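You operate a simulated robot arm through the tools that you are given. There is no shell and no other tool.

You are at the controls of a simulated robot arm. One attempt, no reset.

TASK
Try the black gauge on the gauge block, then lay it in the green tray.
Fine: three presses of the blue pump button; one of the release button, and nought showing, before the gauge comes out.

It is judged by the outcome, as a careful person would: the job done as asked, and still so three seconds after it is handed in. It fails if anything else is knocked over, pushed out of place, dropped, spilled or broken.

THE ROBOT
A 5-joint arm with a three-finger gripper, fixed in place. Base frame: the origin is at the foot of the arm, x ahead of it, y to its left, z up; the work surface is at about z = 88. Units: cm, degrees, N and s.
With the tool pointing down near the work surface it reaches from about 32 to 66 cm from the base axis. Its first joint turns from -166.0 to 166.0 degrees. The tool tilts only in the upright plane through the base axis and itself; it spins freely about its own axis. Payload 1.37 kg.
The tool frame sits at the grasp point between the pads (the TCP): z along the fingers, y along the line on which they close. The tips reach 1.6 cm beyond it. The gripper opens to 10.1 cm. The gripper's body begins 8.2 cm behind the TCP.
Orientation is that of the tool frame in the base frame, as a unit quaternion [w, x, y, z]. With the fingers straight down and closing along the base's y, the tool's x points along the base's -x, its y along +y and its z along -z.

THE INTERFACE
- The arm moves only by the tool play_rows. Its argument "targets" is text: rows parted by semicolons, each of 6 numbers parted by spaces: the shift along the tool's x, y, z in cm, then the turn, a rotation vector about the tool's x, y, z in degrees. In form: tx ty tz ax ay az; .... A call has 1 to 20 rows; each row is the pose to reach, as a shift and turn from the pose commanded when the call began, along the tool's axes at that moment. "claw" is the closure, from 0 (fully open) to 1 (shut), set as the call begins (left out, the last holds). Rows are played at 5 a second. More than 5 cm and 8.6 degrees between two rows, or a gripper value outside its range, and nothing of the call is played. A pose out of reach is approached as far as the arm can. The call stops where the force on the tool passes 50 N (or 10 N more than at its start, if that is more) or the arm is blocked; 0.2 s more then pass. The fingers move at their own pace (about 4.5 cm/s each) and stop on an object; they squeeze with about 26 N. The grip force told is the motor's: it shows also when the fingers shut on nothing. Time passes only in rows, and 0.2 s behind the last, so rows that repeat a pose let the fingers close. It gives the time, the measured TCP pose, the force on the tool (base axes), the opening and the grip force at its end, in the units of the frame above (readings bear some noise), with the torque about the TCP (base axes, N m) and any sound that the robot's microphone picked up.
- Cameras (640 x 400 px; columns grow to the right, rows downward): "scene" is fixed at [4.91, -50.09, 148.5]; the picture's right is [0.69, -0.72, 0.00], its down [-0.37, -0.35, -0.86] and it looks along [0.62, 0.60, -0.51] (base axes); focal length 352 px, centre (320, 200). "wrist" rides on the gripper at [7.2, 2, -10.4] in the tool frame; the picture's right is [-0.26, 0.96, 0.00], its down [-0.76, -0.21, -0.62] and it looks along [-0.60, -0.16, 0.78] (tool axes); focal length 265 px, centre (320, 200). There is no depth. A picture from a camera that has moved, and an enlarged one, comes with that camera's place and axes in the base frame and with its lens.
- grab_frame(camera): a new picture of that camera. No time passes.
- lift_body(by): slides the trunk up (or, below 0, down) by that many cm; the arm rides with it, the base frame stays. It gives what a move gives, with no picture.
- zoom(camera, box): a new picture of the part [left, top, right, bottom] of that camera's present view, enlarged. No time passes.
- sign_off(): hands the job in; it is judged then, once.

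Places have to be worked out from the pictures, the camera data and where the tool is seen. Open the gripper and draw the arm clear of the work before you hand the job in, unless the task says otherwise.

The tools are called after "Request:" as a command line: name --argument value ..., lists and objects as JSON in quotes. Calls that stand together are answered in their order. play_rows: Moves the arm, as the interface text tells. Its arguments: {"type":"object","properties":{"targets":{"type":"string"},"claw":{"type":"number"}},"required":["targets"]} The other tools are called the same way: lift_body (by) slides the trunk up or down; grab_frame (camera) takes a picture; zoom (camera, box) takes an enlarged picture of a part of a camera's view; sign_off () hands the job in.

At the start:

```text
time_s: 0.0
tcp_pos: [34.97, 13.02, 123.85]
orientation: [-0.001, 0.0, 1.0, 0.0]
contact_force: [0.1, -0.9, -0.4]
moment: [-0.02, 0.0, 0.0]
grip_width: 10.06
finger_force: 0.1
trunk travel left (down, up): [-52.5, 6.5]
```

scene: 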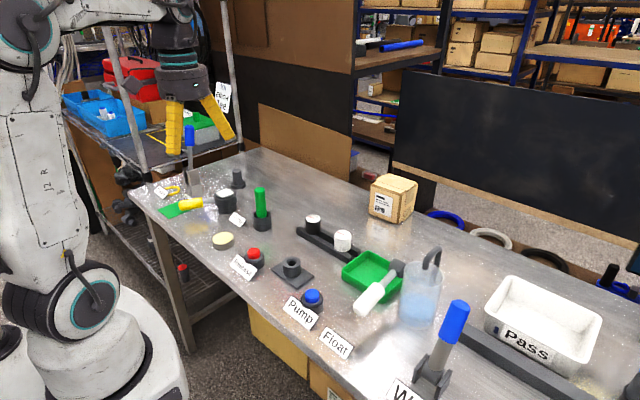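
wrist: 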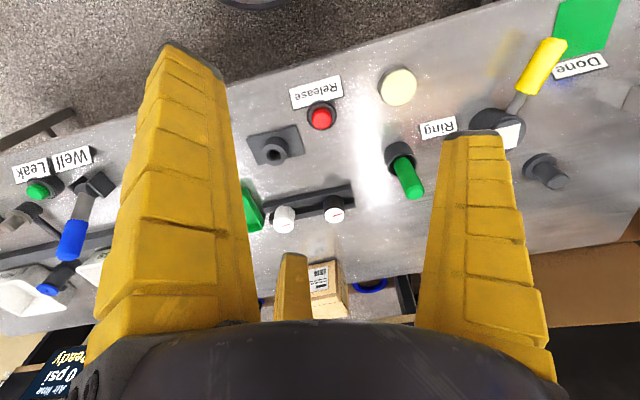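

The scene shows a bench with buttons, holders, gauges and trays. I'll zoom in on parts of it to identify each thing before moving.

Request:
zoom --camera "scene" --box '[220, 200, 420, 325]'

Request:
zoom --camera "scene" --box '[130, 140, 290, 240]'

Request:
zoom --camera "scene" --box '[380, 240, 640, 400]'

Request:
zoom --camera "wrist" --box '[0, 140, 160, 400]'

Request:
zoom --camera "wrist" --box '[230, 60, 470, 260]'

```text
3.20 times, centred on (320, 262) of scene
camera zoom: at [4.91, -50.09, 148.5], right [0.69, -0.72, 0.0], down [-0.37, -0.35, -0.86], along [0.62, 0.6, -0.51], focal length 1125 px, centre (320, 0)
```

zoom: 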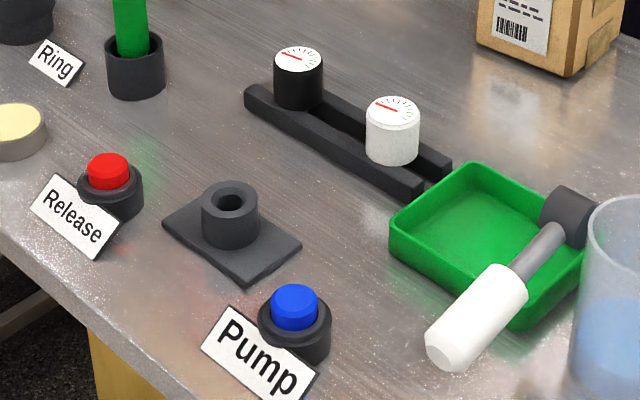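

```text
4.00 times, centred on (210, 190) of scene
camera zoom: at [4.91, -50.09, 148.5], right [0.69, -0.72, 0.0], down [-0.37, -0.35, -0.86], along [0.62, 0.6, -0.51], focal length 1406 px, centre (760, 240)
```

zoom: 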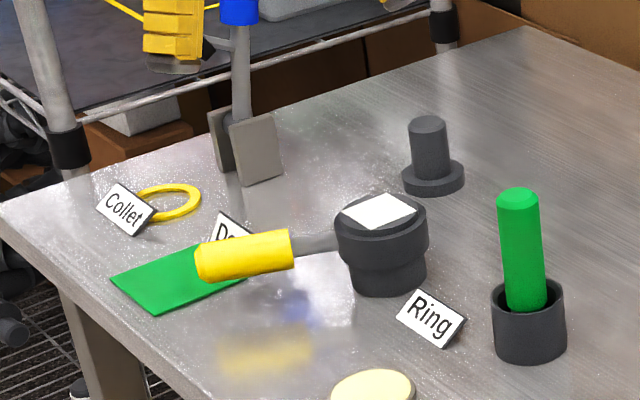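

```text
2.46 times, centred on (510, 320) of scene
camera zoom: at [4.91, -50.09, 148.5], right [0.69, -0.72, 0.0], down [-0.37, -0.35, -0.86], along [0.62, 0.6, -0.51], focal length 865 px, centre (-148, -95)
```

zoom: 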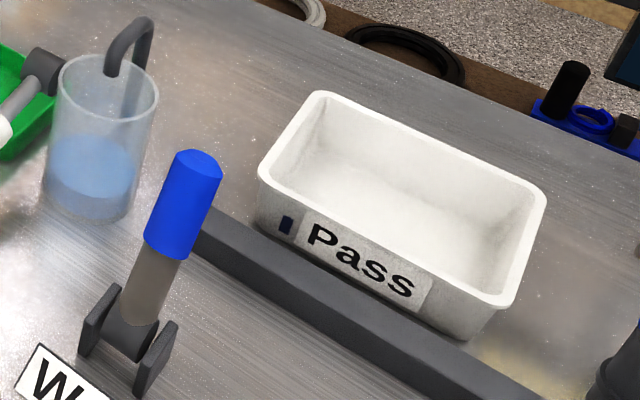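

```text
1.54 times, centred on (80, 270) of wrist
camera zoom: at [27.76, 15.11, 134.15], right [0.26, 0.96, 0.0], down [0.76, -0.21, 0.62], along [0.6, -0.16, -0.78], focal length 408 px, centre (689, 92)
```

zoom: 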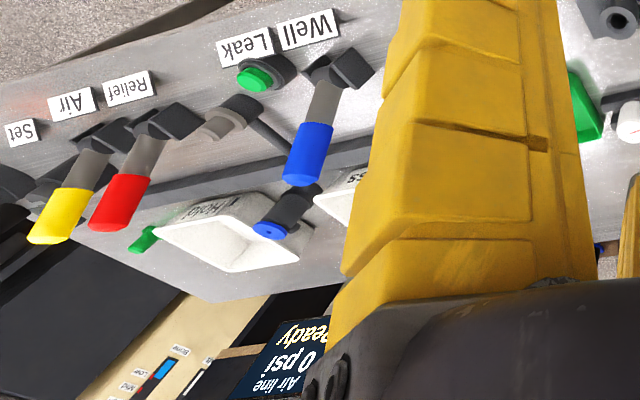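

```text
2.00 times, centred on (350, 160) of wrist
camera zoom: at [27.76, 15.11, 134.15], right [0.26, 0.96, 0.0], down [0.76, -0.21, 0.62], along [0.6, -0.16, -0.78], focal length 531 px, centre (260, 280)
```

zoom: 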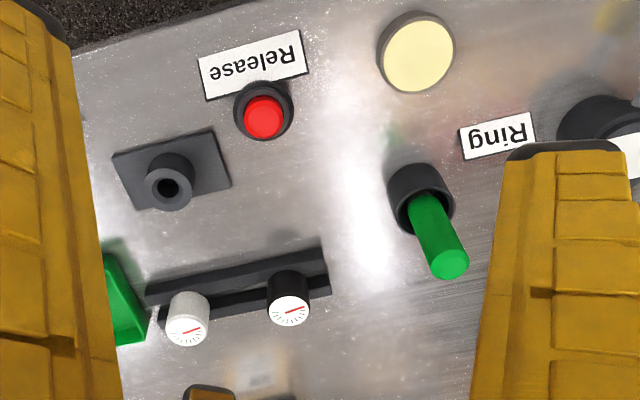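

The black gauge stands in a two-rail rack at about (63.5, 8.4), with its top near z 93.5. The gauge block boss is near (48.2, 0.8), Pump near (44, -10) and Release near (44, 11). I'll move the arm high over the middle of the bench for a better wrist view of the tray and rack.

Request:
play_rows --targets "-3 -4 0 0 0 0; -6 -8 0 0 0 0; -9 -12 0 0 0 0; -11 -15 0 0 0 0; -11 -15 0 0 0 0" --claw 0

Request:
grab_frame --camera "wrist"

Request:
grab_frame --camera "scene"

```text
time_s: 1.2
tcp_pos: [46.16, -1.74, 123.75]
orientation: [0.0, 0.001, 1.0, 0.0]
contact_force: [0.3, -0.6, -0.3]
moment: [-0.01, 0.01, -0.01]
grip_width: 10.08
finger_force: 0.1
trunk travel left (down, up): [-52.5, 6.5]
```

```text
taken
camera wrist: at [38.87, 0.16, 134.13], right [0.26, 0.96, 0.0], down [0.76, -0.21, 0.62], along [0.6, -0.16, -0.78], focal length 265 px, centre (320, 200)
```

wrist: 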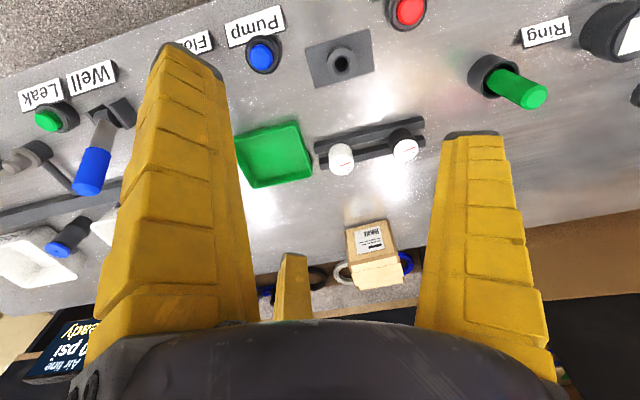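

```text
taken
```

scene: 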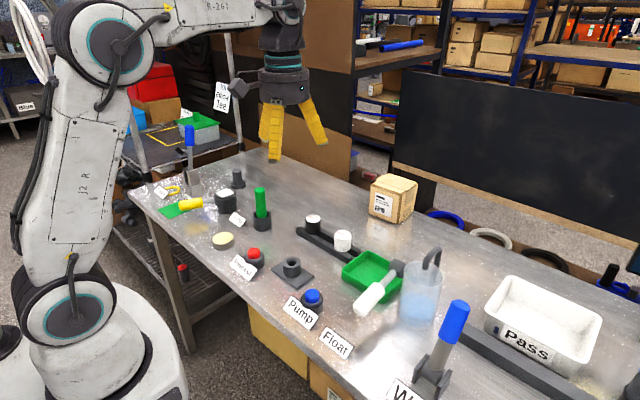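

The tray looks clear inside from this view. I'll zoom for precise pixel positions of the rack, tray, block and buttons.

Request:
zoom --camera "wrist" --box '[220, 0, 460, 150]'

Request:
zoom --camera "wrist" --box '[230, 100, 430, 225]'

Request:
zoom --camera "scene" --box '[290, 200, 370, 250]'

Request:
zoom --camera "scene" --box '[330, 230, 450, 330]'

```text
2.67 times, centred on (340, 75) of wrist
camera zoom: at [38.87, 0.16, 134.13], right [0.26, 0.96, 0.0], down [0.76, -0.21, 0.62], along [0.6, -0.16, -0.78], focal length 708 px, centre (267, 533)
```

zoom: 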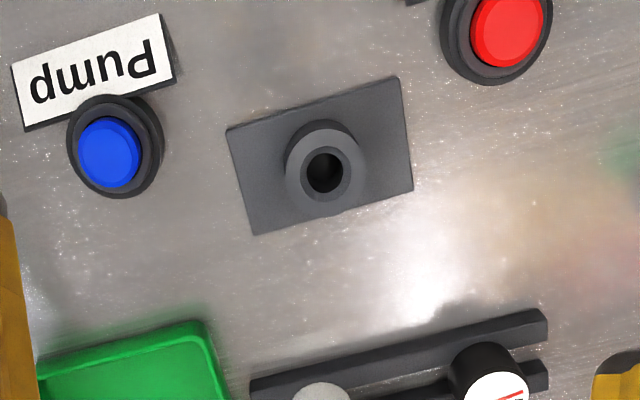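

```text
3.20 times, centred on (330, 162) of wrist
camera zoom: at [38.87, 0.16, 134.13], right [0.26, 0.96, 0.0], down [0.76, -0.21, 0.62], along [0.6, -0.16, -0.78], focal length 849 px, centre (288, 320)
```

zoom: 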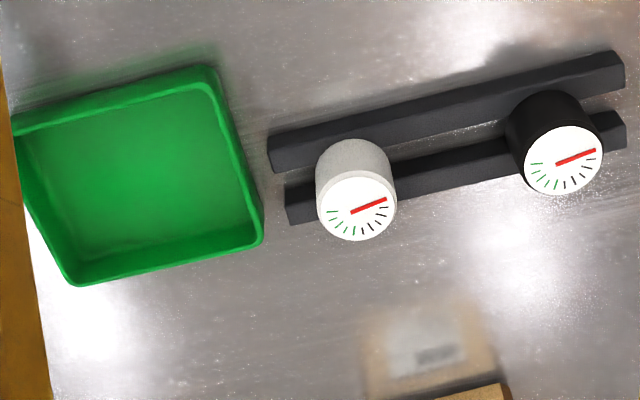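

```text
8.00 times, centred on (330, 225) of scene
camera zoom: at [4.91, -50.09, 148.5], right [0.69, -0.72, 0.0], down [-0.37, -0.35, -0.86], along [0.62, 0.6, -0.51], focal length 2812 px, centre (240, 0)
```

zoom: 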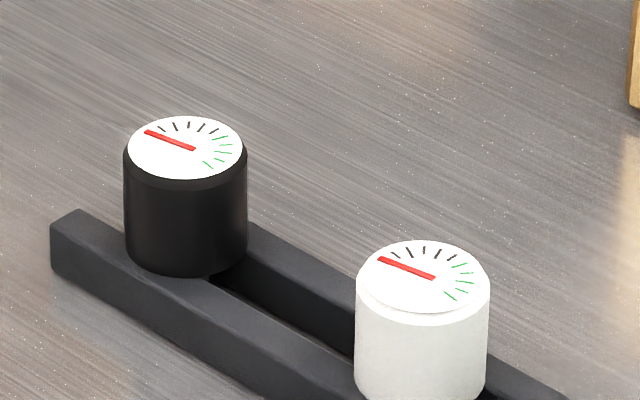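

```text
4.00 times, centred on (390, 280) of scene
camera zoom: at [4.91, -50.09, 148.5], right [0.69, -0.72, 0.0], down [-0.37, -0.35, -0.86], along [0.62, 0.6, -0.51], focal length 1406 px, centre (40, -120)
```

zoom: 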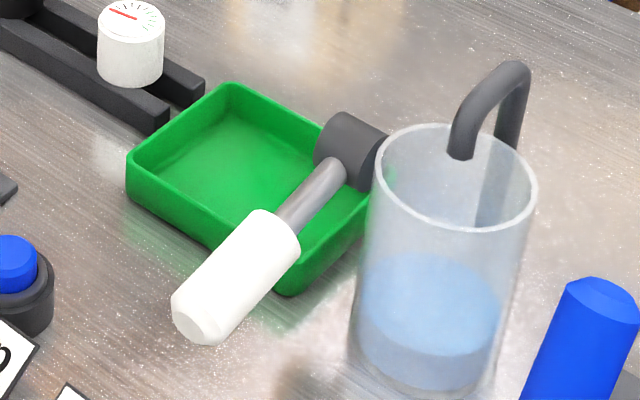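

The gauge top comes out at about (63.5, 8.6, 93.3), body diameter about 4.4 and its base on the rails at about z 89.7. The tray spans roughly x 54.6–65.9, y -8.3 to -20.8. I'll shift the arm to the right to see where the white-handled lever stands relative to the tray.

Request:
play_rows --targets "0 -5 0 0 0 0; 0 -10 0 0 0 0; 0 -15 0 0 0 0; 0 -20 0 0 0 0; 0 -25 0 0 0 0; 0 -25 0 0 0 0"

Request:
grab_frame --camera "wrist"

```text
time_s: 2.6
tcp_pos: [45.97, -27.06, 123.78]
orientation: [0.0, 0.0, 1.0, -0.001]
contact_force: [-0.8, 0.1, 0.2]
moment: [0.0, -0.03, -0.02]
grip_width: 10.04
finger_force: 0.0
trunk travel left (down, up): [-52.5, 6.5]
```

```text
taken
camera wrist: at [38.75, -25.12, 134.13], right [0.26, 0.96, 0.0], down [0.76, -0.21, 0.62], along [0.6, -0.16, -0.78], focal length 265 px, centre (320, 200)
```

wrist: 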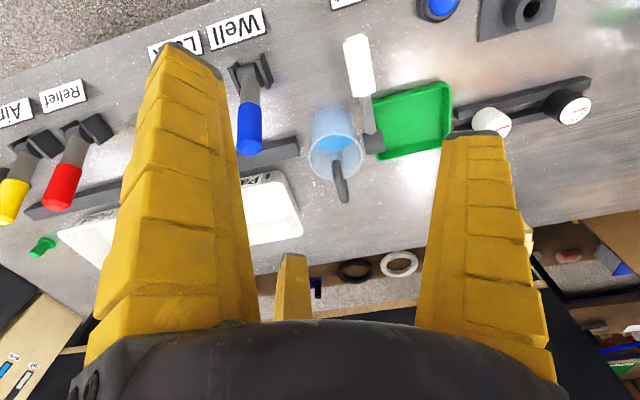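

Request:
zoom --camera "wrist" --box '[280, 20, 480, 220]'

Request:
zoom --camera "wrist" --box '[400, 0, 640, 150]'

```text
2.00 times, centred on (380, 120) of wrist
camera zoom: at [38.75, -25.12, 134.13], right [0.26, 0.96, 0.0], down [0.76, -0.21, 0.62], along [0.6, -0.16, -0.78], focal length 531 px, centre (200, 360)
```

zoom: 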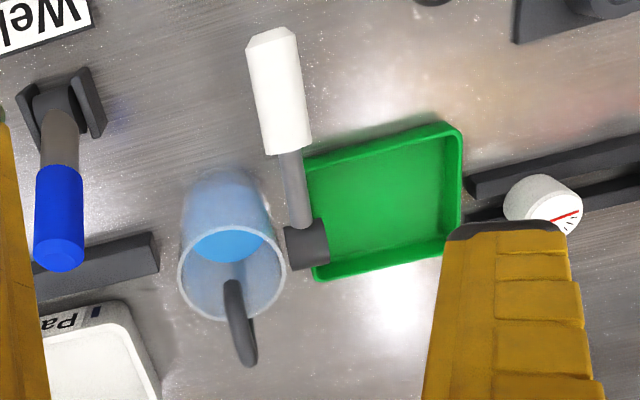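

```text
2.67 times, centred on (520, 75) of wrist
camera zoom: at [38.75, -25.12, 134.13], right [0.26, 0.96, 0.0], down [0.76, -0.21, 0.62], along [0.6, -0.16, -0.78], focal length 708 px, centre (-213, 533)
```

zoom: 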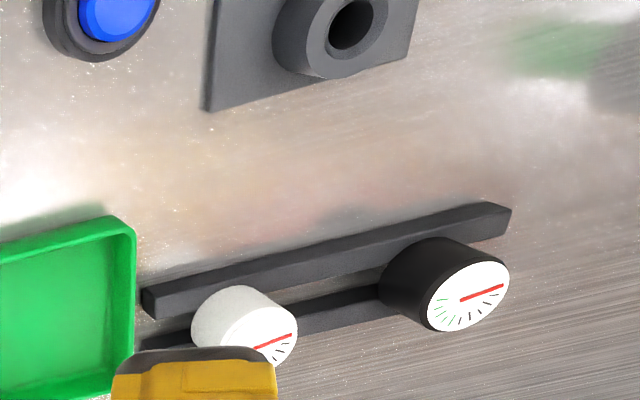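

The lever lies along y ≈ -22 at z ≈ 94–97, just beyond the tray's right side, so I'll set the gauge near (60.5, -13.5). Now I'll move over the black gauge at height with the gripper part closed.

Request:
play_rows --targets "-1.95 3.96 0 0 0 0; -3.9 7.92 0 0 0 0; -5.85 11.9 0 0 0 0; -7.8 15.85 0 0 0 0; -9.75 19.8 0 0 0 0; -11.7 23.8 0 0 0 0; -13.65 27.7 0 0 0 0; -15.6 31.7 0 0 0 0; -17.5 35.66 0 0 0 0; -17.5 35.66 4.5 0 0 0; -17.5 35.66 9 0 0 0; -17.5 35.66 13.5 0 0 0; -17.5 35.66 18 0 0 0; -17.5 35.66 22 0 0 0; -17.5 35.66 22 0 0 0" --claw 0.2

Request:
grab_frame --camera "wrist"

Request:
grab_frame --camera "scene"

```text
time_s: 5.8
tcp_pos: [63.45, 8.77, 101.93]
orientation: [0.001, 0.0, 1.0, 0.0]
contact_force: [-0.6, -0.2, 0.0]
moment: [0.01, -0.05, 0.01]
grip_width: 8.29
finger_force: 1.7
out of reach, approached as far as the arm can: row 5, 6, 7, 8, 9, 10, 11, 12
trunk travel left (down, up): [-52.5, 6.5]
```

```text
taken
camera wrist: at [56.16, 10.66, 112.26], right [0.26, 0.96, 0.0], down [0.76, -0.21, 0.62], along [0.6, -0.16, -0.78], focal length 265 px, centre (320, 200)
```

wrist: 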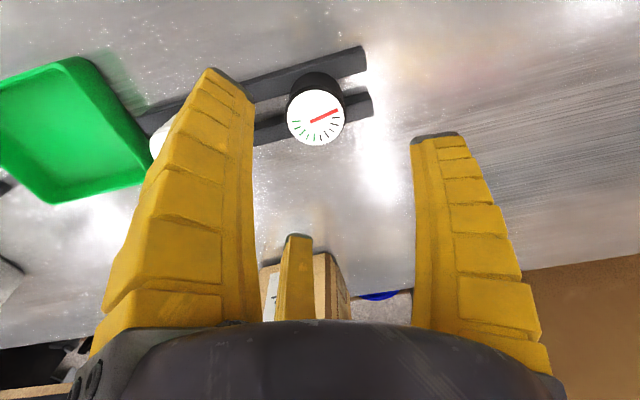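

```text
taken
```

scene: 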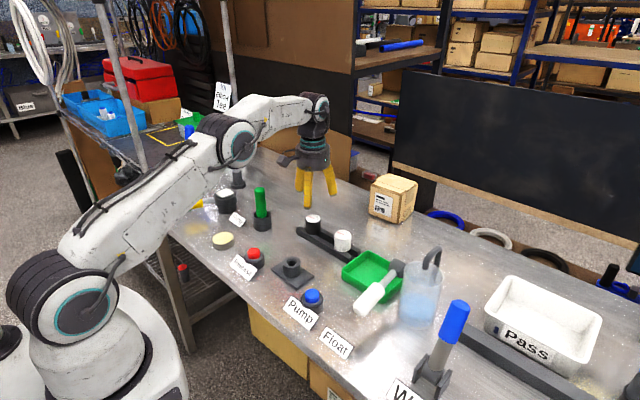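

The tool is at (63.45, 8.77, 101.9) and the dial reads back at about (63.2, 8.4). I'll zoom to refine this before descending.

Request:
zoom --camera "wrist" --box '[240, 50, 400, 150]'

Request:
zoom --camera "scene" --box '[260, 140, 380, 260]'

```text
4.00 times, centred on (320, 100) of wrist
camera zoom: at [56.16, 10.66, 112.26], right [0.26, 0.96, 0.0], down [0.76, -0.21, 0.62], along [0.6, -0.16, -0.78], focal length 1062 px, centre (320, 600)
```

zoom: 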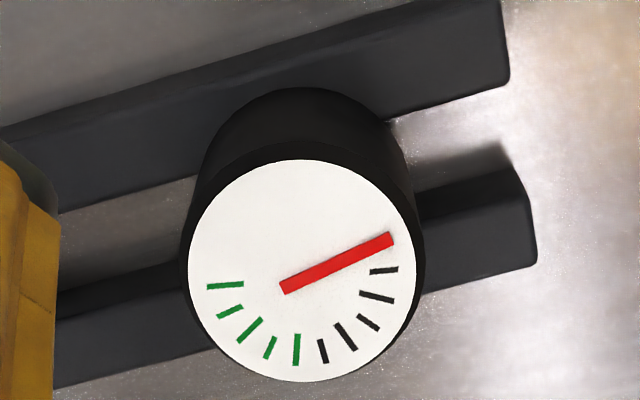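

```text
3.33 times, centred on (320, 200) of scene
camera zoom: at [4.91, -50.09, 148.5], right [0.69, -0.72, 0.0], down [-0.37, -0.35, -0.86], along [0.62, 0.6, -0.51], focal length 1172 px, centre (320, 200)
```

zoom: 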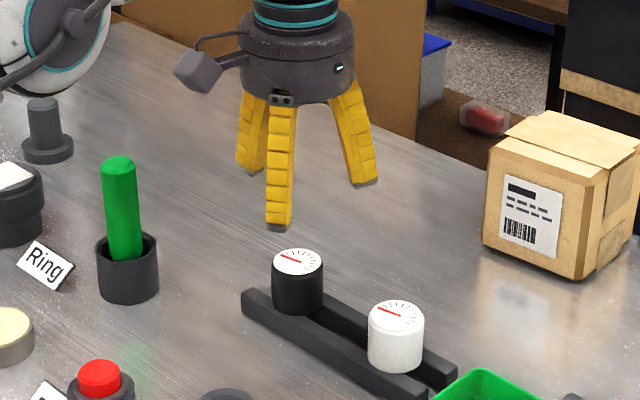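

The refined gauge centre is (63.3, 8.45). The pictures show three converging fingers rather than two, so I'll keep clearance all around. I'll descend to TCP z 92, with the tips at 90.4, just above the rails.

Request:
play_rows --targets "0.2 -0.2 3 0 0 0; 0.2 -0.2 6 0 0 0; 0.2 -0.2 8 0 0 0; 0.2 -0.2 9 0 0 0; 0.2 -0.2 9.8 0 0 0; 0.2 -0.2 9.8 0 0 0" --claw 0.2

Request:
grab_frame --camera "wrist"

Request:
zoom --camera "scene" --box '[260, 160, 380, 260]'

```text
time_s: 7.2
tcp_pos: [63.3, 8.41, 92.03]
orientation: [0.0, 0.0, 1.0, 0.0]
contact_force: [-0.8, -0.3, -0.7]
moment: [0.02, -0.02, 0.02]
grip_width: 8.3
finger_force: 1.7
trunk travel left (down, up): [-52.5, 6.5]
```

```text
taken
camera wrist: at [56.1, 10.45, 102.36], right [0.26, 0.96, 0.0], down [0.76, -0.21, 0.62], along [0.6, -0.16, -0.78], focal length 265 px, centre (320, 200)
```

wrist: 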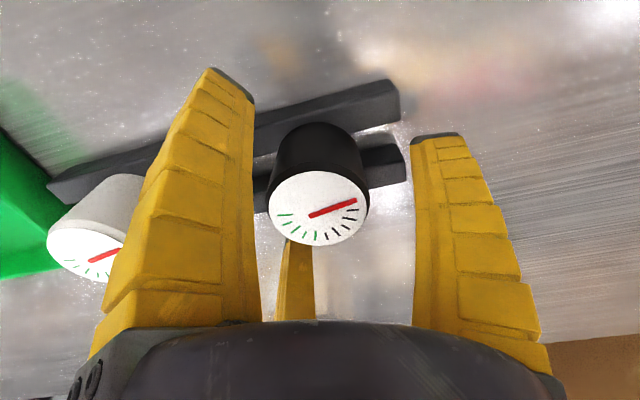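

```text
4.00 times, centred on (320, 210) of scene
camera zoom: at [4.91, -50.09, 148.5], right [0.69, -0.72, 0.0], down [-0.37, -0.35, -0.86], along [0.62, 0.6, -0.51], focal length 1406 px, centre (320, 160)
```

zoom: 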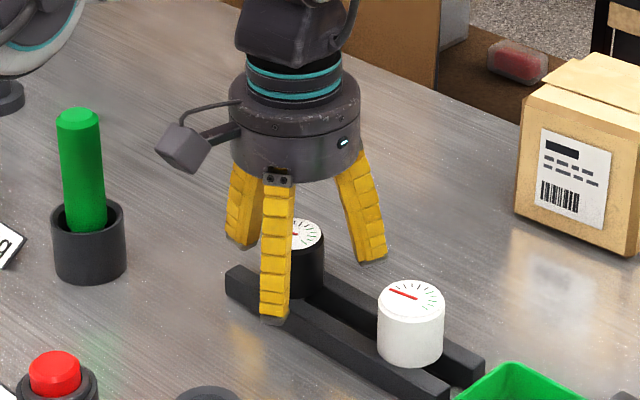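

The gauge is centred between the fingers and the tips are clear of the rails. Closing the gripper.

Request:
play_rows --targets "0 0 0 0 0 0; 0 0 0 0 0 0; 0 0 0 0 0 0; 0 0 0 0 0 0; 0 0 0 0 0 0; 0 0 0 0 0 0" --claw 1

Request:
grab_frame --camera "wrist"

```text
time_s: 8.6
tcp_pos: [63.19, 8.54, 92.1]
orientation: [0.0, 0.0, 1.0, 0.001]
contact_force: [-1.8, -0.2, 6.5]
moment: [0.06, -0.12, -0.02]
grip_width: 3.77
finger_force: 26.0
trunk travel left (down, up): [-52.5, 6.5]
```

```text
taken
camera wrist: at [56.04, 10.46, 102.48], right [0.26, 0.96, 0.0], down [0.76, -0.21, 0.62], along [0.6, -0.16, -0.78], focal length 265 px, centre (320, 200)
```

wrist: 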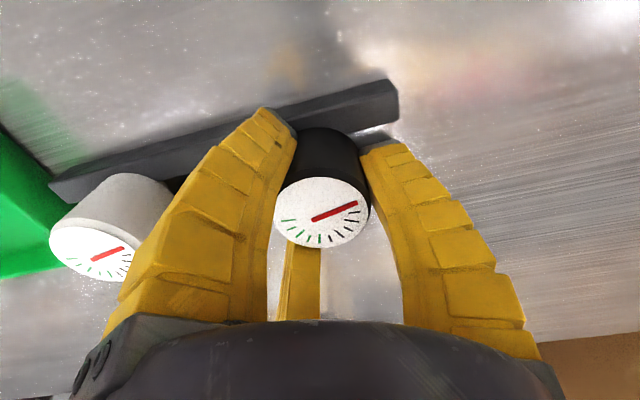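

The grip is at 3.77 cm with 26 N, and a small upward force suggests the tips are lightly touching the rails. I'll lift straight up, gently at first.

Request:
play_rows --targets "0 0 -0.5 0 0 0; 0 0 -1 0 0 0; 0 0 -2 0 0 0; 0 0 -4 0 0 0; 0 0 -6 0 0 0; 0 0 -8 0 0 0; 0 0 -8 0 0 0"

Request:
grab_frame --camera "wrist"

Request:
zoom --camera "scene" --box '[250, 130, 390, 250]'

```text
time_s: 10.2
tcp_pos: [63.34, 8.73, 100.11]
orientation: [0.0, 0.0, 1.0, 0.0]
contact_force: [-0.3, -1.1, -0.1]
moment: [-0.01, 0.02, 0.0]
grip_width: 0.02
finger_force: 25.4
trunk travel left (down, up): [-52.5, 6.5]
```

```text
taken
camera wrist: at [56.14, 10.66, 110.46], right [0.26, 0.96, 0.0], down [0.76, -0.21, 0.62], along [0.6, -0.16, -0.78], focal length 265 px, centre (320, 200)
```

wrist: 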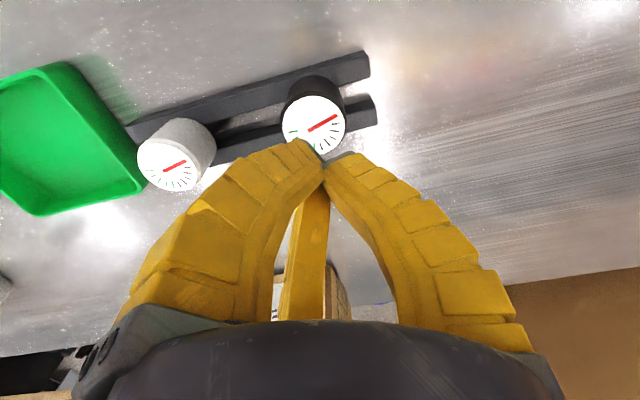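

```text
3.33 times, centred on (320, 190) of scene
camera zoom: at [4.91, -50.09, 148.5], right [0.69, -0.72, 0.0], down [-0.37, -0.35, -0.86], along [0.62, 0.6, -0.51], focal length 1172 px, centre (320, 233)
```

zoom: 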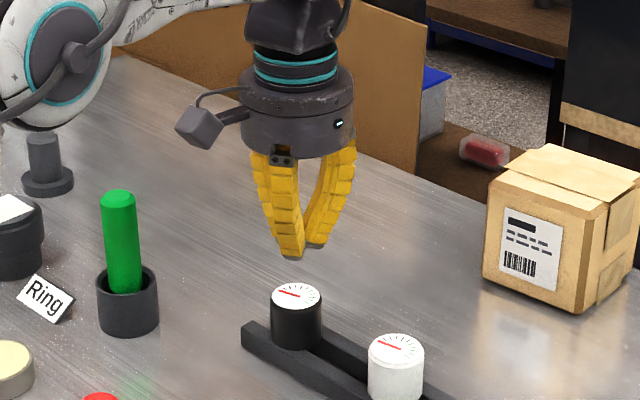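

The gauge slipped out and is still standing in the rack, and the fingers shut on nothing. I'll open up and look closely at the gauge's shape and position before retrying.

Request:
play_rows --targets "0 0 -1 0 0 0; 0 0 -2 0 0 0; 0 0 -2 0 0 0; 0 0 -2 0 0 0; 0 0 -2 0 0 0; 0 0 -2 0 0 0" --claw 0

Request:
zoom --camera "wrist" --box '[240, 50, 400, 150]'

Request:
zoom --camera "scene" --box '[295, 205, 359, 245]'

Request:
grab_frame --camera "wrist"

```text
time_s: 11.6
tcp_pos: [63.34, 8.64, 101.99]
orientation: [0.0, 0.001, 1.0, 0.0]
contact_force: [-0.2, 0.7, 0.1]
moment: [-0.03, 0.01, 0.0]
grip_width: 10.07
finger_force: 0.1
trunk travel left (down, up): [-52.5, 6.5]
```

```text
4.00 times, centred on (320, 100) of wrist
camera zoom: at [56.1, 10.63, 112.36], right [0.26, 0.96, 0.0], down [0.76, -0.21, 0.62], along [0.6, -0.16, -0.78], focal length 1062 px, centre (320, 600)
```

zoom: 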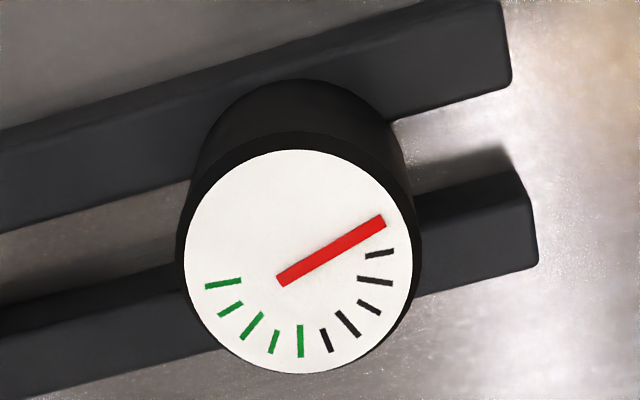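

```text
10.00 times, centred on (327, 225) of scene
camera zoom: at [4.91, -50.09, 148.5], right [0.69, -0.72, 0.0], down [-0.37, -0.35, -0.86], along [0.62, 0.6, -0.51], focal length 3515 px, centre (250, -50)
```

zoom: 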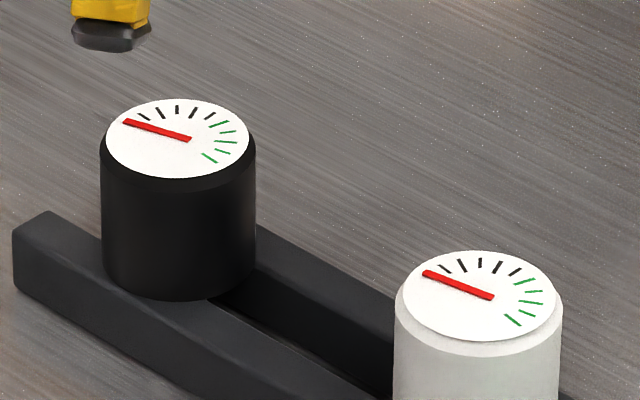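

```text
taken
camera wrist: at [56.1, 10.63, 112.36], right [0.26, 0.96, 0.0], down [0.76, -0.21, 0.62], along [0.6, -0.16, -0.78], focal length 265 px, centre (320, 200)
```

wrist: 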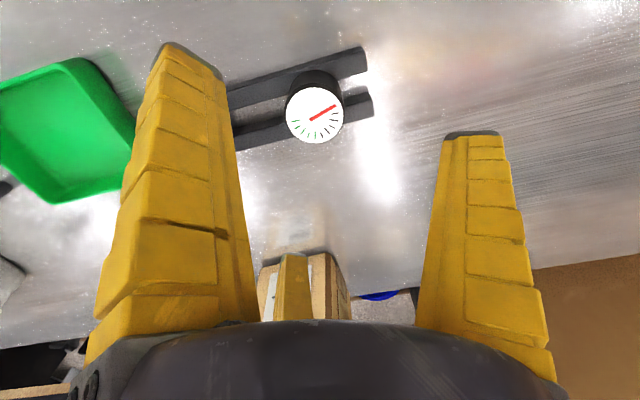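

The gauge sits essentially in place at about (63.05, 8.35), turned slightly. The 3.77 reading fits a three-jaw hold on a 4.4 cm body, but the tips probably jammed on the rails (+6.5 N). I'll re-centre and grip about 0.8 cm higher.

Request:
play_rows --targets "0.25 -0.2 3 0 0 0; 0.25 -0.2 6 0 0 0; 0.25 -0.2 8 0 0 0; 0.25 -0.2 9.1 0 0 0; 0.25 -0.2 9.1 0 0 0" --claw 0.2

Request:
play_rows --targets "0 0 0 0 0 0; 0 0 0 0 0 0; 0 0 0 0 0 0; 0 0 0 0 0 0; 0 0 0 0 0 0; 0 0 0 0 0 0" --claw 1

Request:
grab_frame --camera "wrist"

Request:
zoom --camera "scene" --box '[270, 160, 370, 250]'

```text
time_s: 12.8
tcp_pos: [63.05, 8.45, 92.87]
orientation: [0.0, 0.0, 1.0, 0.0]
contact_force: [-0.4, -0.1, -1.0]
moment: [0.01, 0.0, -0.01]
grip_width: 8.29
finger_force: 2.2
trunk travel left (down, up): [-52.5, 6.5]
```

```text
time_s: 14.2
tcp_pos: [63.11, 8.49, 92.96]
orientation: [0.001, 0.0, 1.0, 0.0]
contact_force: [0.2, 0.1, 5.6]
moment: [0.06, -0.15, -0.03]
grip_width: 3.83
finger_force: 25.8
trunk travel left (down, up): [-52.5, 6.5]
```

```text
taken
camera wrist: at [55.87, 10.37, 103.33], right [0.26, 0.96, 0.0], down [0.75, -0.21, 0.62], along [0.6, -0.16, -0.78], focal length 265 px, centre (320, 200)
```

wrist: 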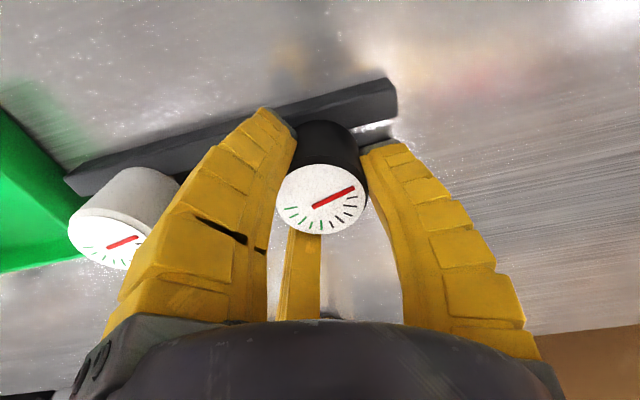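

```text
4.44 times, centred on (320, 205) of scene
camera zoom: at [4.91, -50.09, 148.5], right [0.69, -0.72, 0.0], down [-0.37, -0.35, -0.86], along [0.62, 0.6, -0.51], focal length 1562 px, centre (320, 178)
```

zoom: 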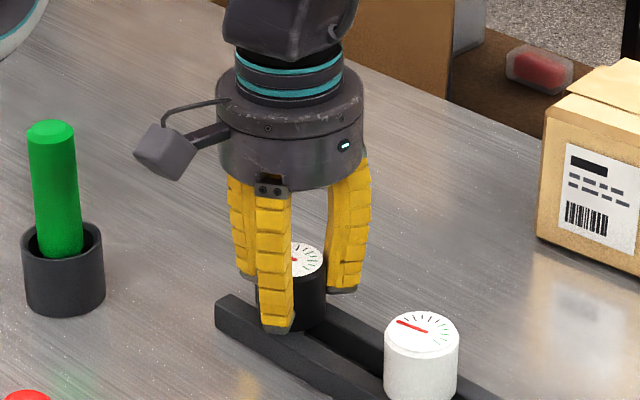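

The grip is 3.83 cm with 26 N, again with about 5.6 N up, so that's likely the fingers dragging downward as they close and not the rails. I'll lift slowly and watch the force.

Request:
play_rows --targets "0 0 -0.1 0 0 0; 0 0 -0.2 0 0 0; 0 0 -0.3 0 0 0; 0 0 -0.4 0 0 0; 0 0 -0.4 0 0 0"

Request:
zoom --camera "scene" --box '[270, 160, 370, 250]'

Request:
grab_frame --camera "wrist"

```text
time_s: 15.4
tcp_pos: [63.22, 8.5, 93.31]
orientation: [0.0, 0.0, 1.0, 0.0]
contact_force: [0.0, 0.1, -1.0]
moment: [0.06, 0.01, 0.02]
grip_width: 3.66
finger_force: 25.5
trunk travel left (down, up): [-52.5, 6.5]
```

```text
4.44 times, centred on (320, 205) of scene
camera zoom: at [4.91, -50.09, 148.5], right [0.69, -0.72, 0.0], down [-0.37, -0.35, -0.86], along [0.62, 0.6, -0.51], focal length 1562 px, centre (320, 178)
```

zoom: 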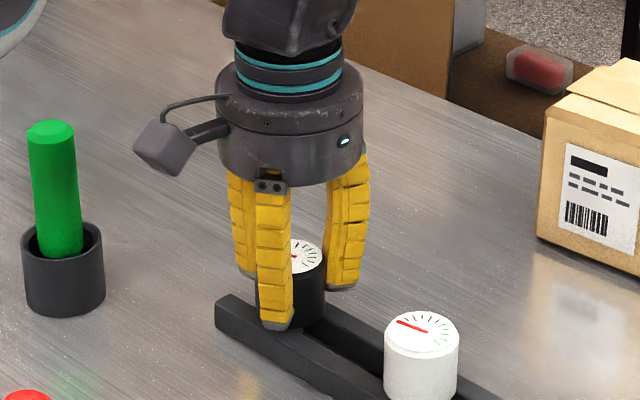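

```text
taken
camera wrist: at [55.88, 10.4, 103.62], right [0.26, 0.96, 0.0], down [0.76, -0.21, 0.62], along [0.6, -0.16, -0.78], focal length 265 px, centre (320, 200)
```

wrist: 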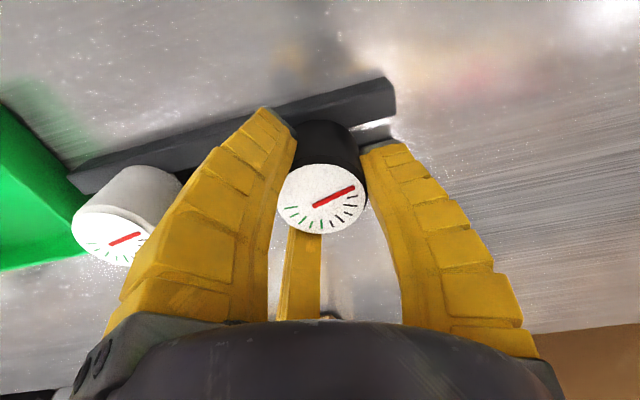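

The force is now only about -1 N and the gauge seems to be moving with the fingers. I'll continue in small steps.

Request:
play_rows --targets "0 0 -0.1 0 0 0; 0 0 -0.2 0 0 0; 0 0 -0.3 0 0 0; 0 0 -0.4 0 0 0; 0 0 -0.5 0 0 0; 0 0 -0.6 0 0 0; 0 0 -0.6 0 0 0"

Request:
zoom --camera "scene" --box '[270, 160, 370, 250]'

Request:
grab_frame --camera "wrist"

```text
time_s: 17.0
tcp_pos: [63.09, 8.48, 93.94]
orientation: [0.0, 0.0, 1.0, 0.0]
contact_force: [0.2, 0.5, -0.3]
moment: [0.02, -0.05, 0.01]
grip_width: 3.66
finger_force: 25.9
trunk travel left (down, up): [-52.5, 6.5]
```

```text
4.44 times, centred on (320, 205) of scene
camera zoom: at [4.91, -50.09, 148.5], right [0.69, -0.72, 0.0], down [-0.37, -0.35, -0.86], along [0.62, 0.6, -0.51], focal length 1562 px, centre (320, 178)
```

zoom: 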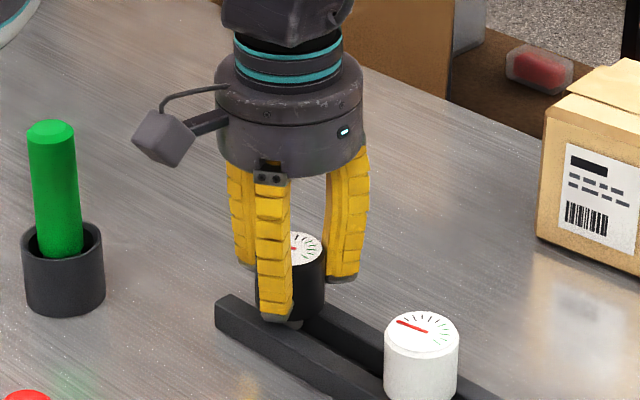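

```text
taken
camera wrist: at [55.83, 10.39, 104.24], right [0.26, 0.96, 0.0], down [0.76, -0.21, 0.62], along [0.6, -0.16, -0.78], focal length 265 px, centre (320, 200)
```

wrist: 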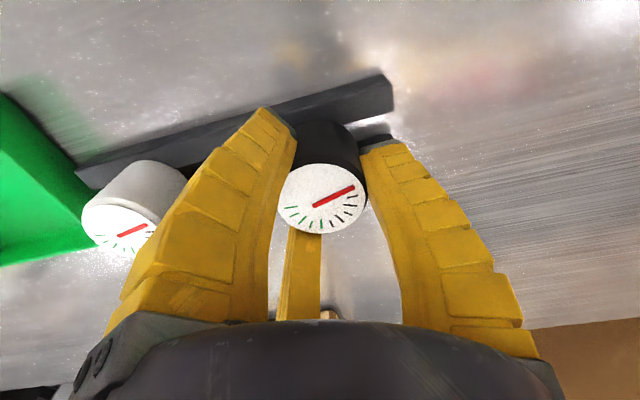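

The gauge is rising with the fingers and its light stem is visible below the body. I'll keep lifting smoothly to about z 102.

Request:
play_rows --targets "0 0 -0.3 0 0 0; 0 0 -0.6 0 0 0; 0 0 -1 0 0 0; 0 0 -1.5 0 0 0; 0 0 -2 0 0 0; 0 0 -2.7 0 0 0; 0 0 -3.4 0 0 0; 0 0 -4.2 0 0 0; 0 0 -5 0 0 0; 0 0 -6 0 0 0; 0 0 -7 0 0 0; 0 0 -8 0 0 0; 0 0 -8 0 0 0"

Request:
zoom --camera "scene" --box '[260, 130, 380, 230]'

Request:
grab_frame --camera "wrist"

```text
time_s: 19.8
tcp_pos: [63.16, 8.56, 101.96]
orientation: [0.0, 0.0, 1.0, 0.0]
contact_force: [-0.1, -0.8, -0.2]
moment: [0.03, -0.02, -0.04]
grip_width: 3.64
finger_force: 25.8
trunk travel left (down, up): [-52.5, 6.5]
```

```text
4.00 times, centred on (320, 180) of scene
camera zoom: at [4.91, -50.09, 148.5], right [0.69, -0.72, 0.0], down [-0.37, -0.35, -0.86], along [0.62, 0.6, -0.51], focal length 1406 px, centre (320, 280)
```

zoom: 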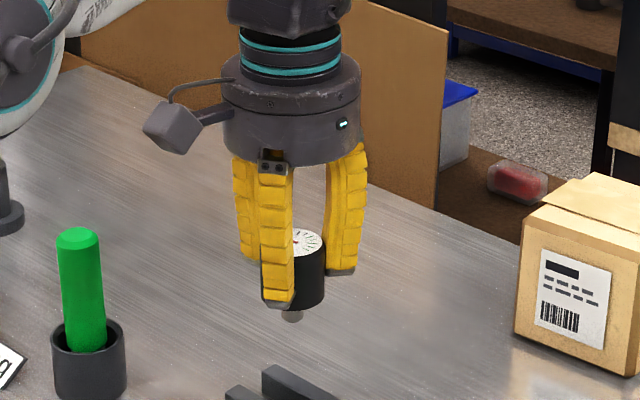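

```text
taken
camera wrist: at [55.87, 10.41, 112.29], right [0.26, 0.96, 0.0], down [0.76, -0.21, 0.62], along [0.6, -0.16, -0.78], focal length 265 px, centre (320, 200)
```

wrist: 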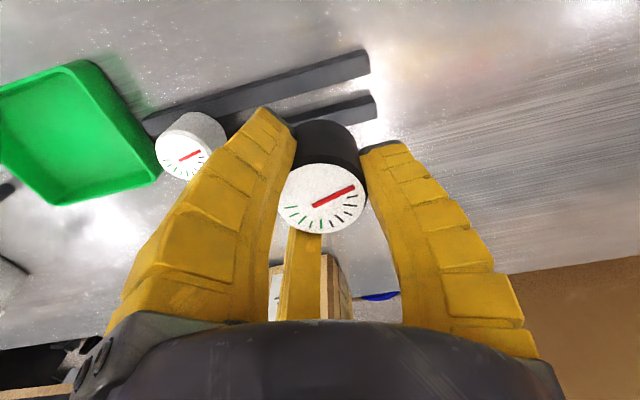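

The gauge is held firmly, stem about 1.5 cm wide with its end about 5.4 cm below the TCP. I'll carry it over the block boss at (48.1, 0.85), staying at this height.

Request:
play_rows --targets "1.5 -0.8 0 0 0 0; 3.5 -1.8 0 0 0 0; 6 -3.1 0 0 0 0; 8.5 -4.4 0 0 0 0; 11 -5.6 0 0 0 0; 13 -6.7 0 0 0 0; 14.5 -7.4 0 0 0 0; 15.05 -7.7 0 0 0 0; 15.05 -7.7 0 0 0 0; 15.05 -7.7 0 0 0 0"

Request:
zoom --camera "scene" --box '[240, 180, 340, 290]'

Request:
grab_frame --camera "wrist"

```text
time_s: 22.0
tcp_pos: [47.92, 0.62, 101.77]
orientation: [0.0, 0.0, 1.0, 0.0]
contact_force: [0.2, -0.3, -1.3]
moment: [-0.02, 0.01, 0.0]
grip_width: 3.64
finger_force: 26.5
trunk travel left (down, up): [-52.5, 6.5]
```

```text
3.64 times, centred on (290, 235) of scene
camera zoom: at [4.91, -50.09, 148.5], right [0.69, -0.72, 0.0], down [-0.37, -0.35, -0.86], along [0.62, 0.6, -0.51], focal length 1278 px, centre (429, 73)
```

zoom: 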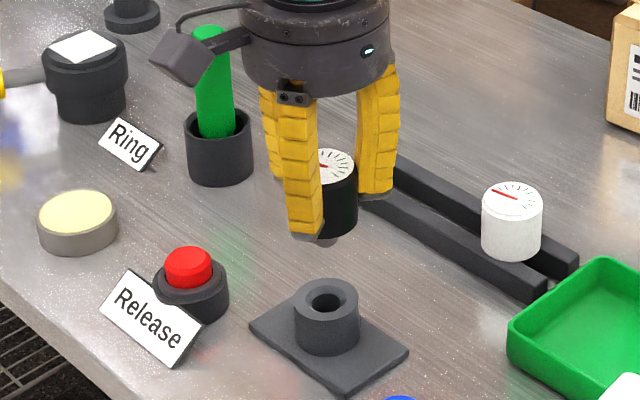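

```text
taken
camera wrist: at [40.77, 2.62, 112.14], right [0.26, 0.96, 0.0], down [0.76, -0.21, 0.62], along [0.6, -0.16, -0.78], focal length 265 px, centre (320, 200)
```

wrist: 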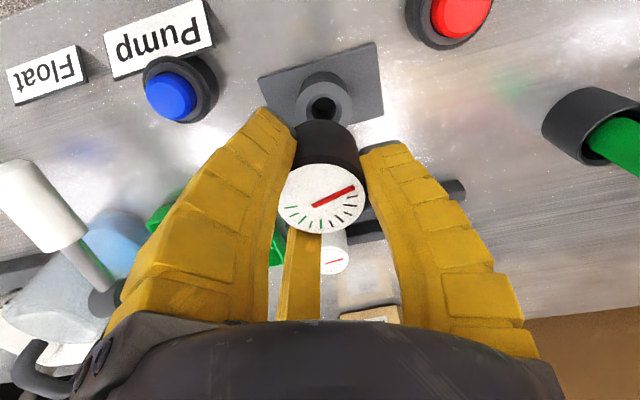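

The stem is almost over the hole. I'll zoom in closely on both views to fine-tune the alignment.

Request:
zoom --camera "scene" --box '[282, 230, 346, 280]'

Request:
zoom --camera "wrist" --box '[260, 70, 388, 150]'

Request:
zoom --camera "wrist" --box '[256, 150, 384, 230]'

```text
8.00 times, centred on (314, 255) of scene
camera zoom: at [4.91, -50.09, 148.5], right [0.69, -0.72, 0.0], down [-0.37, -0.35, -0.86], along [0.62, 0.6, -0.51], focal length 2812 px, centre (368, -240)
```

zoom: 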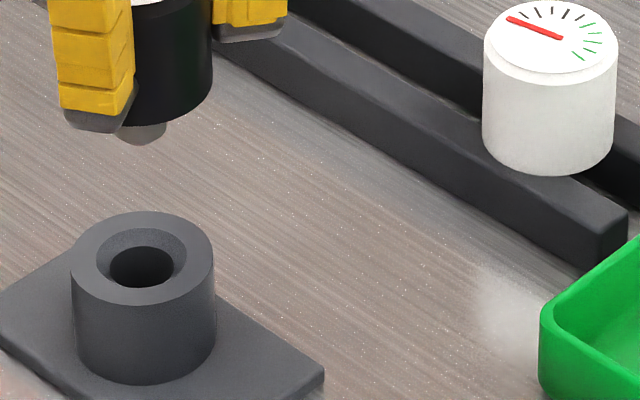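

```text
5.00 times, centred on (324, 110) of wrist
camera zoom: at [40.77, 2.62, 112.14], right [0.26, 0.96, 0.0], down [0.76, -0.21, 0.62], along [0.6, -0.16, -0.78], focal length 1327 px, centre (300, 650)
```

zoom: 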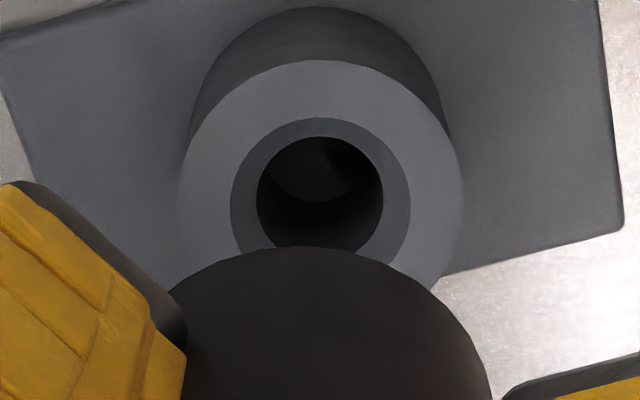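

```text
5.00 times, centred on (320, 190) of wrist
camera zoom: at [40.77, 2.62, 112.14], right [0.26, 0.96, 0.0], down [0.76, -0.21, 0.62], along [0.6, -0.16, -0.78], focal length 1327 px, centre (320, 250)
```

zoom: 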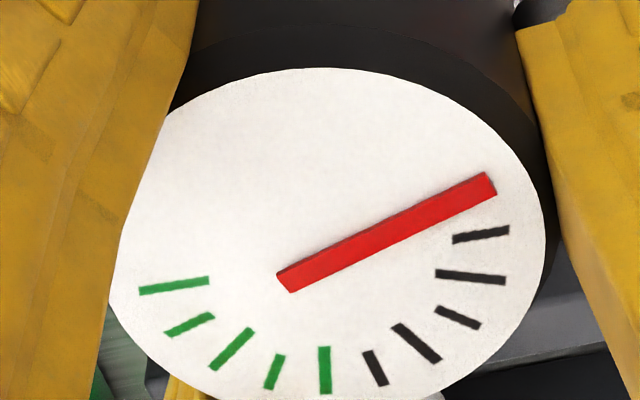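

The boss has a countersunk mouth about 2.8 cm wide around a 2 cm hole, and the 1.5 cm stem is within about 0.2 cm of its axis. I'll nudge (+0.08, +0.2) and lower the stem into the mouth.

Request:
play_rows --targets "-0.08 0.2 1 0 0 0; -0.08 0.2 2.5 0 0 0; -0.08 0.2 4 0 0 0; -0.08 0.2 4.8 0 0 0; -0.08 0.2 5.4 0 0 0; -0.08 0.2 5.9 0 0 0; -0.08 0.2 5.9 0 0 0"

Request:
zoom --camera "scene" --box '[250, 220, 330, 290]'

Request:
grab_frame --camera "wrist"

```text
time_s: 23.6
tcp_pos: [48.11, 0.97, 95.95]
orientation: [0.0, 0.0, 1.0, 0.0]
contact_force: [-0.7, 0.3, -0.9]
moment: [-0.01, 0.01, -0.03]
grip_width: 3.66
finger_force: 26.0
trunk travel left (down, up): [-52.5, 6.5]
```

```text
5.71 times, centred on (290, 255) of scene
camera zoom: at [4.91, -50.09, 148.5], right [0.69, -0.72, 0.0], down [-0.37, -0.35, -0.86], along [0.62, 0.6, -0.51], focal length 2009 px, centre (491, -114)
```

zoom: 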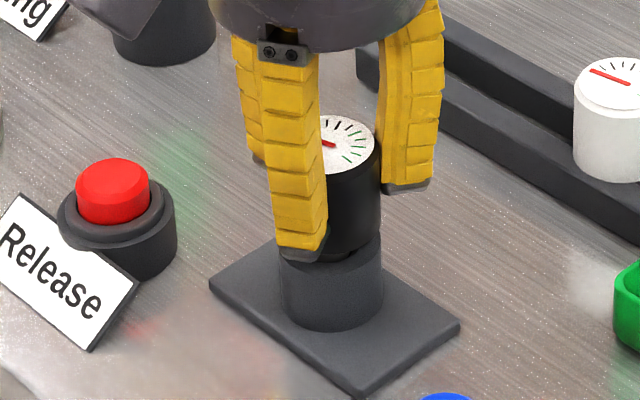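

```text
taken
camera wrist: at [40.87, 2.91, 106.35], right [0.26, 0.96, 0.0], down [0.76, -0.21, 0.62], along [0.6, -0.16, -0.78], focal length 265 px, centre (320, 200)
```

wrist: 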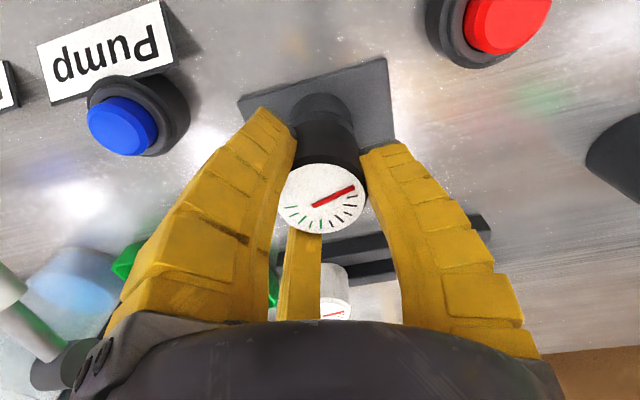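

No contact force so far and the stem looks to be entering. I'll lower the rest of the way in small steps.

Request:
play_rows --targets "0 0 0.2 0 0 0; 0 0 0.4 0 0 0; 0 0 0.6 0 0 0; 0 0 0.8 0 0 0; 0 0 1.0 0 0 0; 0 0 1.0 0 0 0"

Request:
zoom --camera "scene" --box '[250, 220, 330, 290]'

```text
time_s: 25.0
tcp_pos: [48.0, 0.86, 94.85]
orientation: [0.0, 0.001, 1.0, 0.0]
contact_force: [0.6, 0.2, -0.2]
moment: [-0.01, -0.02, -0.01]
grip_width: 3.66
finger_force: 25.9
trunk travel left (down, up): [-52.5, 6.5]
```

```text
5.71 times, centred on (290, 255) of scene
camera zoom: at [4.91, -50.09, 148.5], right [0.69, -0.72, 0.0], down [-0.37, -0.35, -0.86], along [0.62, 0.6, -0.51], focal length 2009 px, centre (491, -114)
```

zoom: 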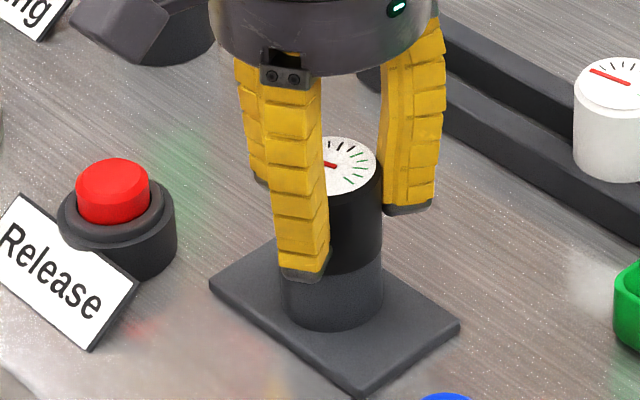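

The body is nearly on the boss, still without contact. I'll continue at 0.1 cm per row until contact shows.

Request:
play_rows --targets "0 0 0.1 0 0 0; 0 0 0.2 0 0 0; 0 0 0.3 0 0 0; 0 0 0.3 0 0 0"

Request:
zoom --camera "scene" --box '[250, 220, 330, 290]'

```text
time_s: 26.0
tcp_pos: [47.94, 0.79, 94.79]
orientation: [0.001, -0.001, 1.0, 0.0]
contact_force: [2.0, -2.5, 14.9]
moment: [-0.01, 0.17, 0.01]
grip_width: 3.86
finger_force: 26.2
trunk travel left (down, up): [-52.5, 6.5]
```

```text
5.71 times, centred on (290, 255) of scene
camera zoom: at [4.91, -50.09, 148.5], right [0.69, -0.72, 0.0], down [-0.37, -0.35, -0.86], along [0.62, 0.6, -0.51], focal length 2009 px, centre (491, -114)
```

zoom: 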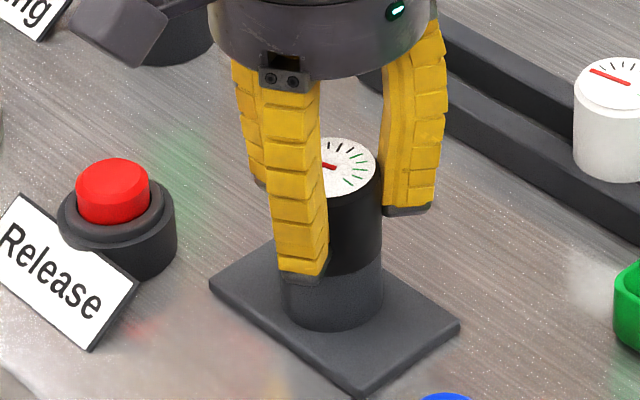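

Contact of 15 N at TCP z 94.8, so the gauge is seated on the boss. I'll relieve the press slightly, open the fingers part way, and check.

Request:
play_rows --targets "0 0 -0.2 0 0 0; 0 0 -0.2 0 0 0"

Request:
play_rows --targets "0 0 0 0 0 0; 0 0 0 0 0 0; 0 0 0 0 0 0; 0 0 0 0 0 0" --claw 0.2

Request:
zoom --camera "scene" --box '[250, 220, 330, 290]'

Request:
grab_frame --camera "wrist"

```text
time_s: 26.6
tcp_pos: [47.92, 1.0, 94.82]
orientation: [0.0, -0.001, 1.0, 0.0]
contact_force: [0.8, -1.3, 3.4]
moment: [0.04, -0.1, -0.03]
grip_width: 3.78
finger_force: 25.8
trunk travel left (down, up): [-52.5, 6.5]
```

```text
time_s: 27.6
tcp_pos: [48.1, 0.88, 94.89]
orientation: [0.001, 0.0, 1.0, 0.0]
contact_force: [-0.4, -0.1, 0.1]
moment: [-0.03, -0.03, 0.02]
grip_width: 8.28
finger_force: 1.8
trunk travel left (down, up): [-52.5, 6.5]
```

```text
5.71 times, centred on (290, 255) of scene
camera zoom: at [4.91, -50.09, 148.5], right [0.69, -0.72, 0.0], down [-0.37, -0.35, -0.86], along [0.62, 0.6, -0.51], focal length 2009 px, centre (491, -114)
```

zoom: 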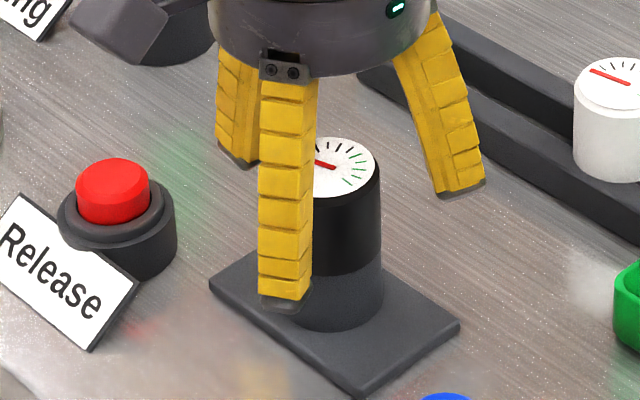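

```text
taken
camera wrist: at [40.85, 2.87, 105.23], right [0.26, 0.96, 0.0], down [0.76, -0.21, 0.62], along [0.6, -0.16, -0.78], focal length 265 px, centre (320, 200)
```

wrist: 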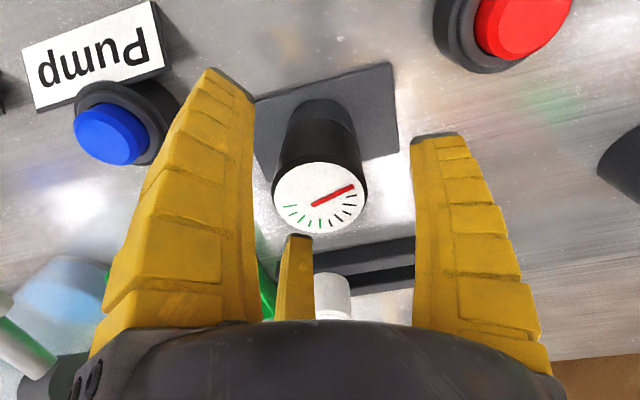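

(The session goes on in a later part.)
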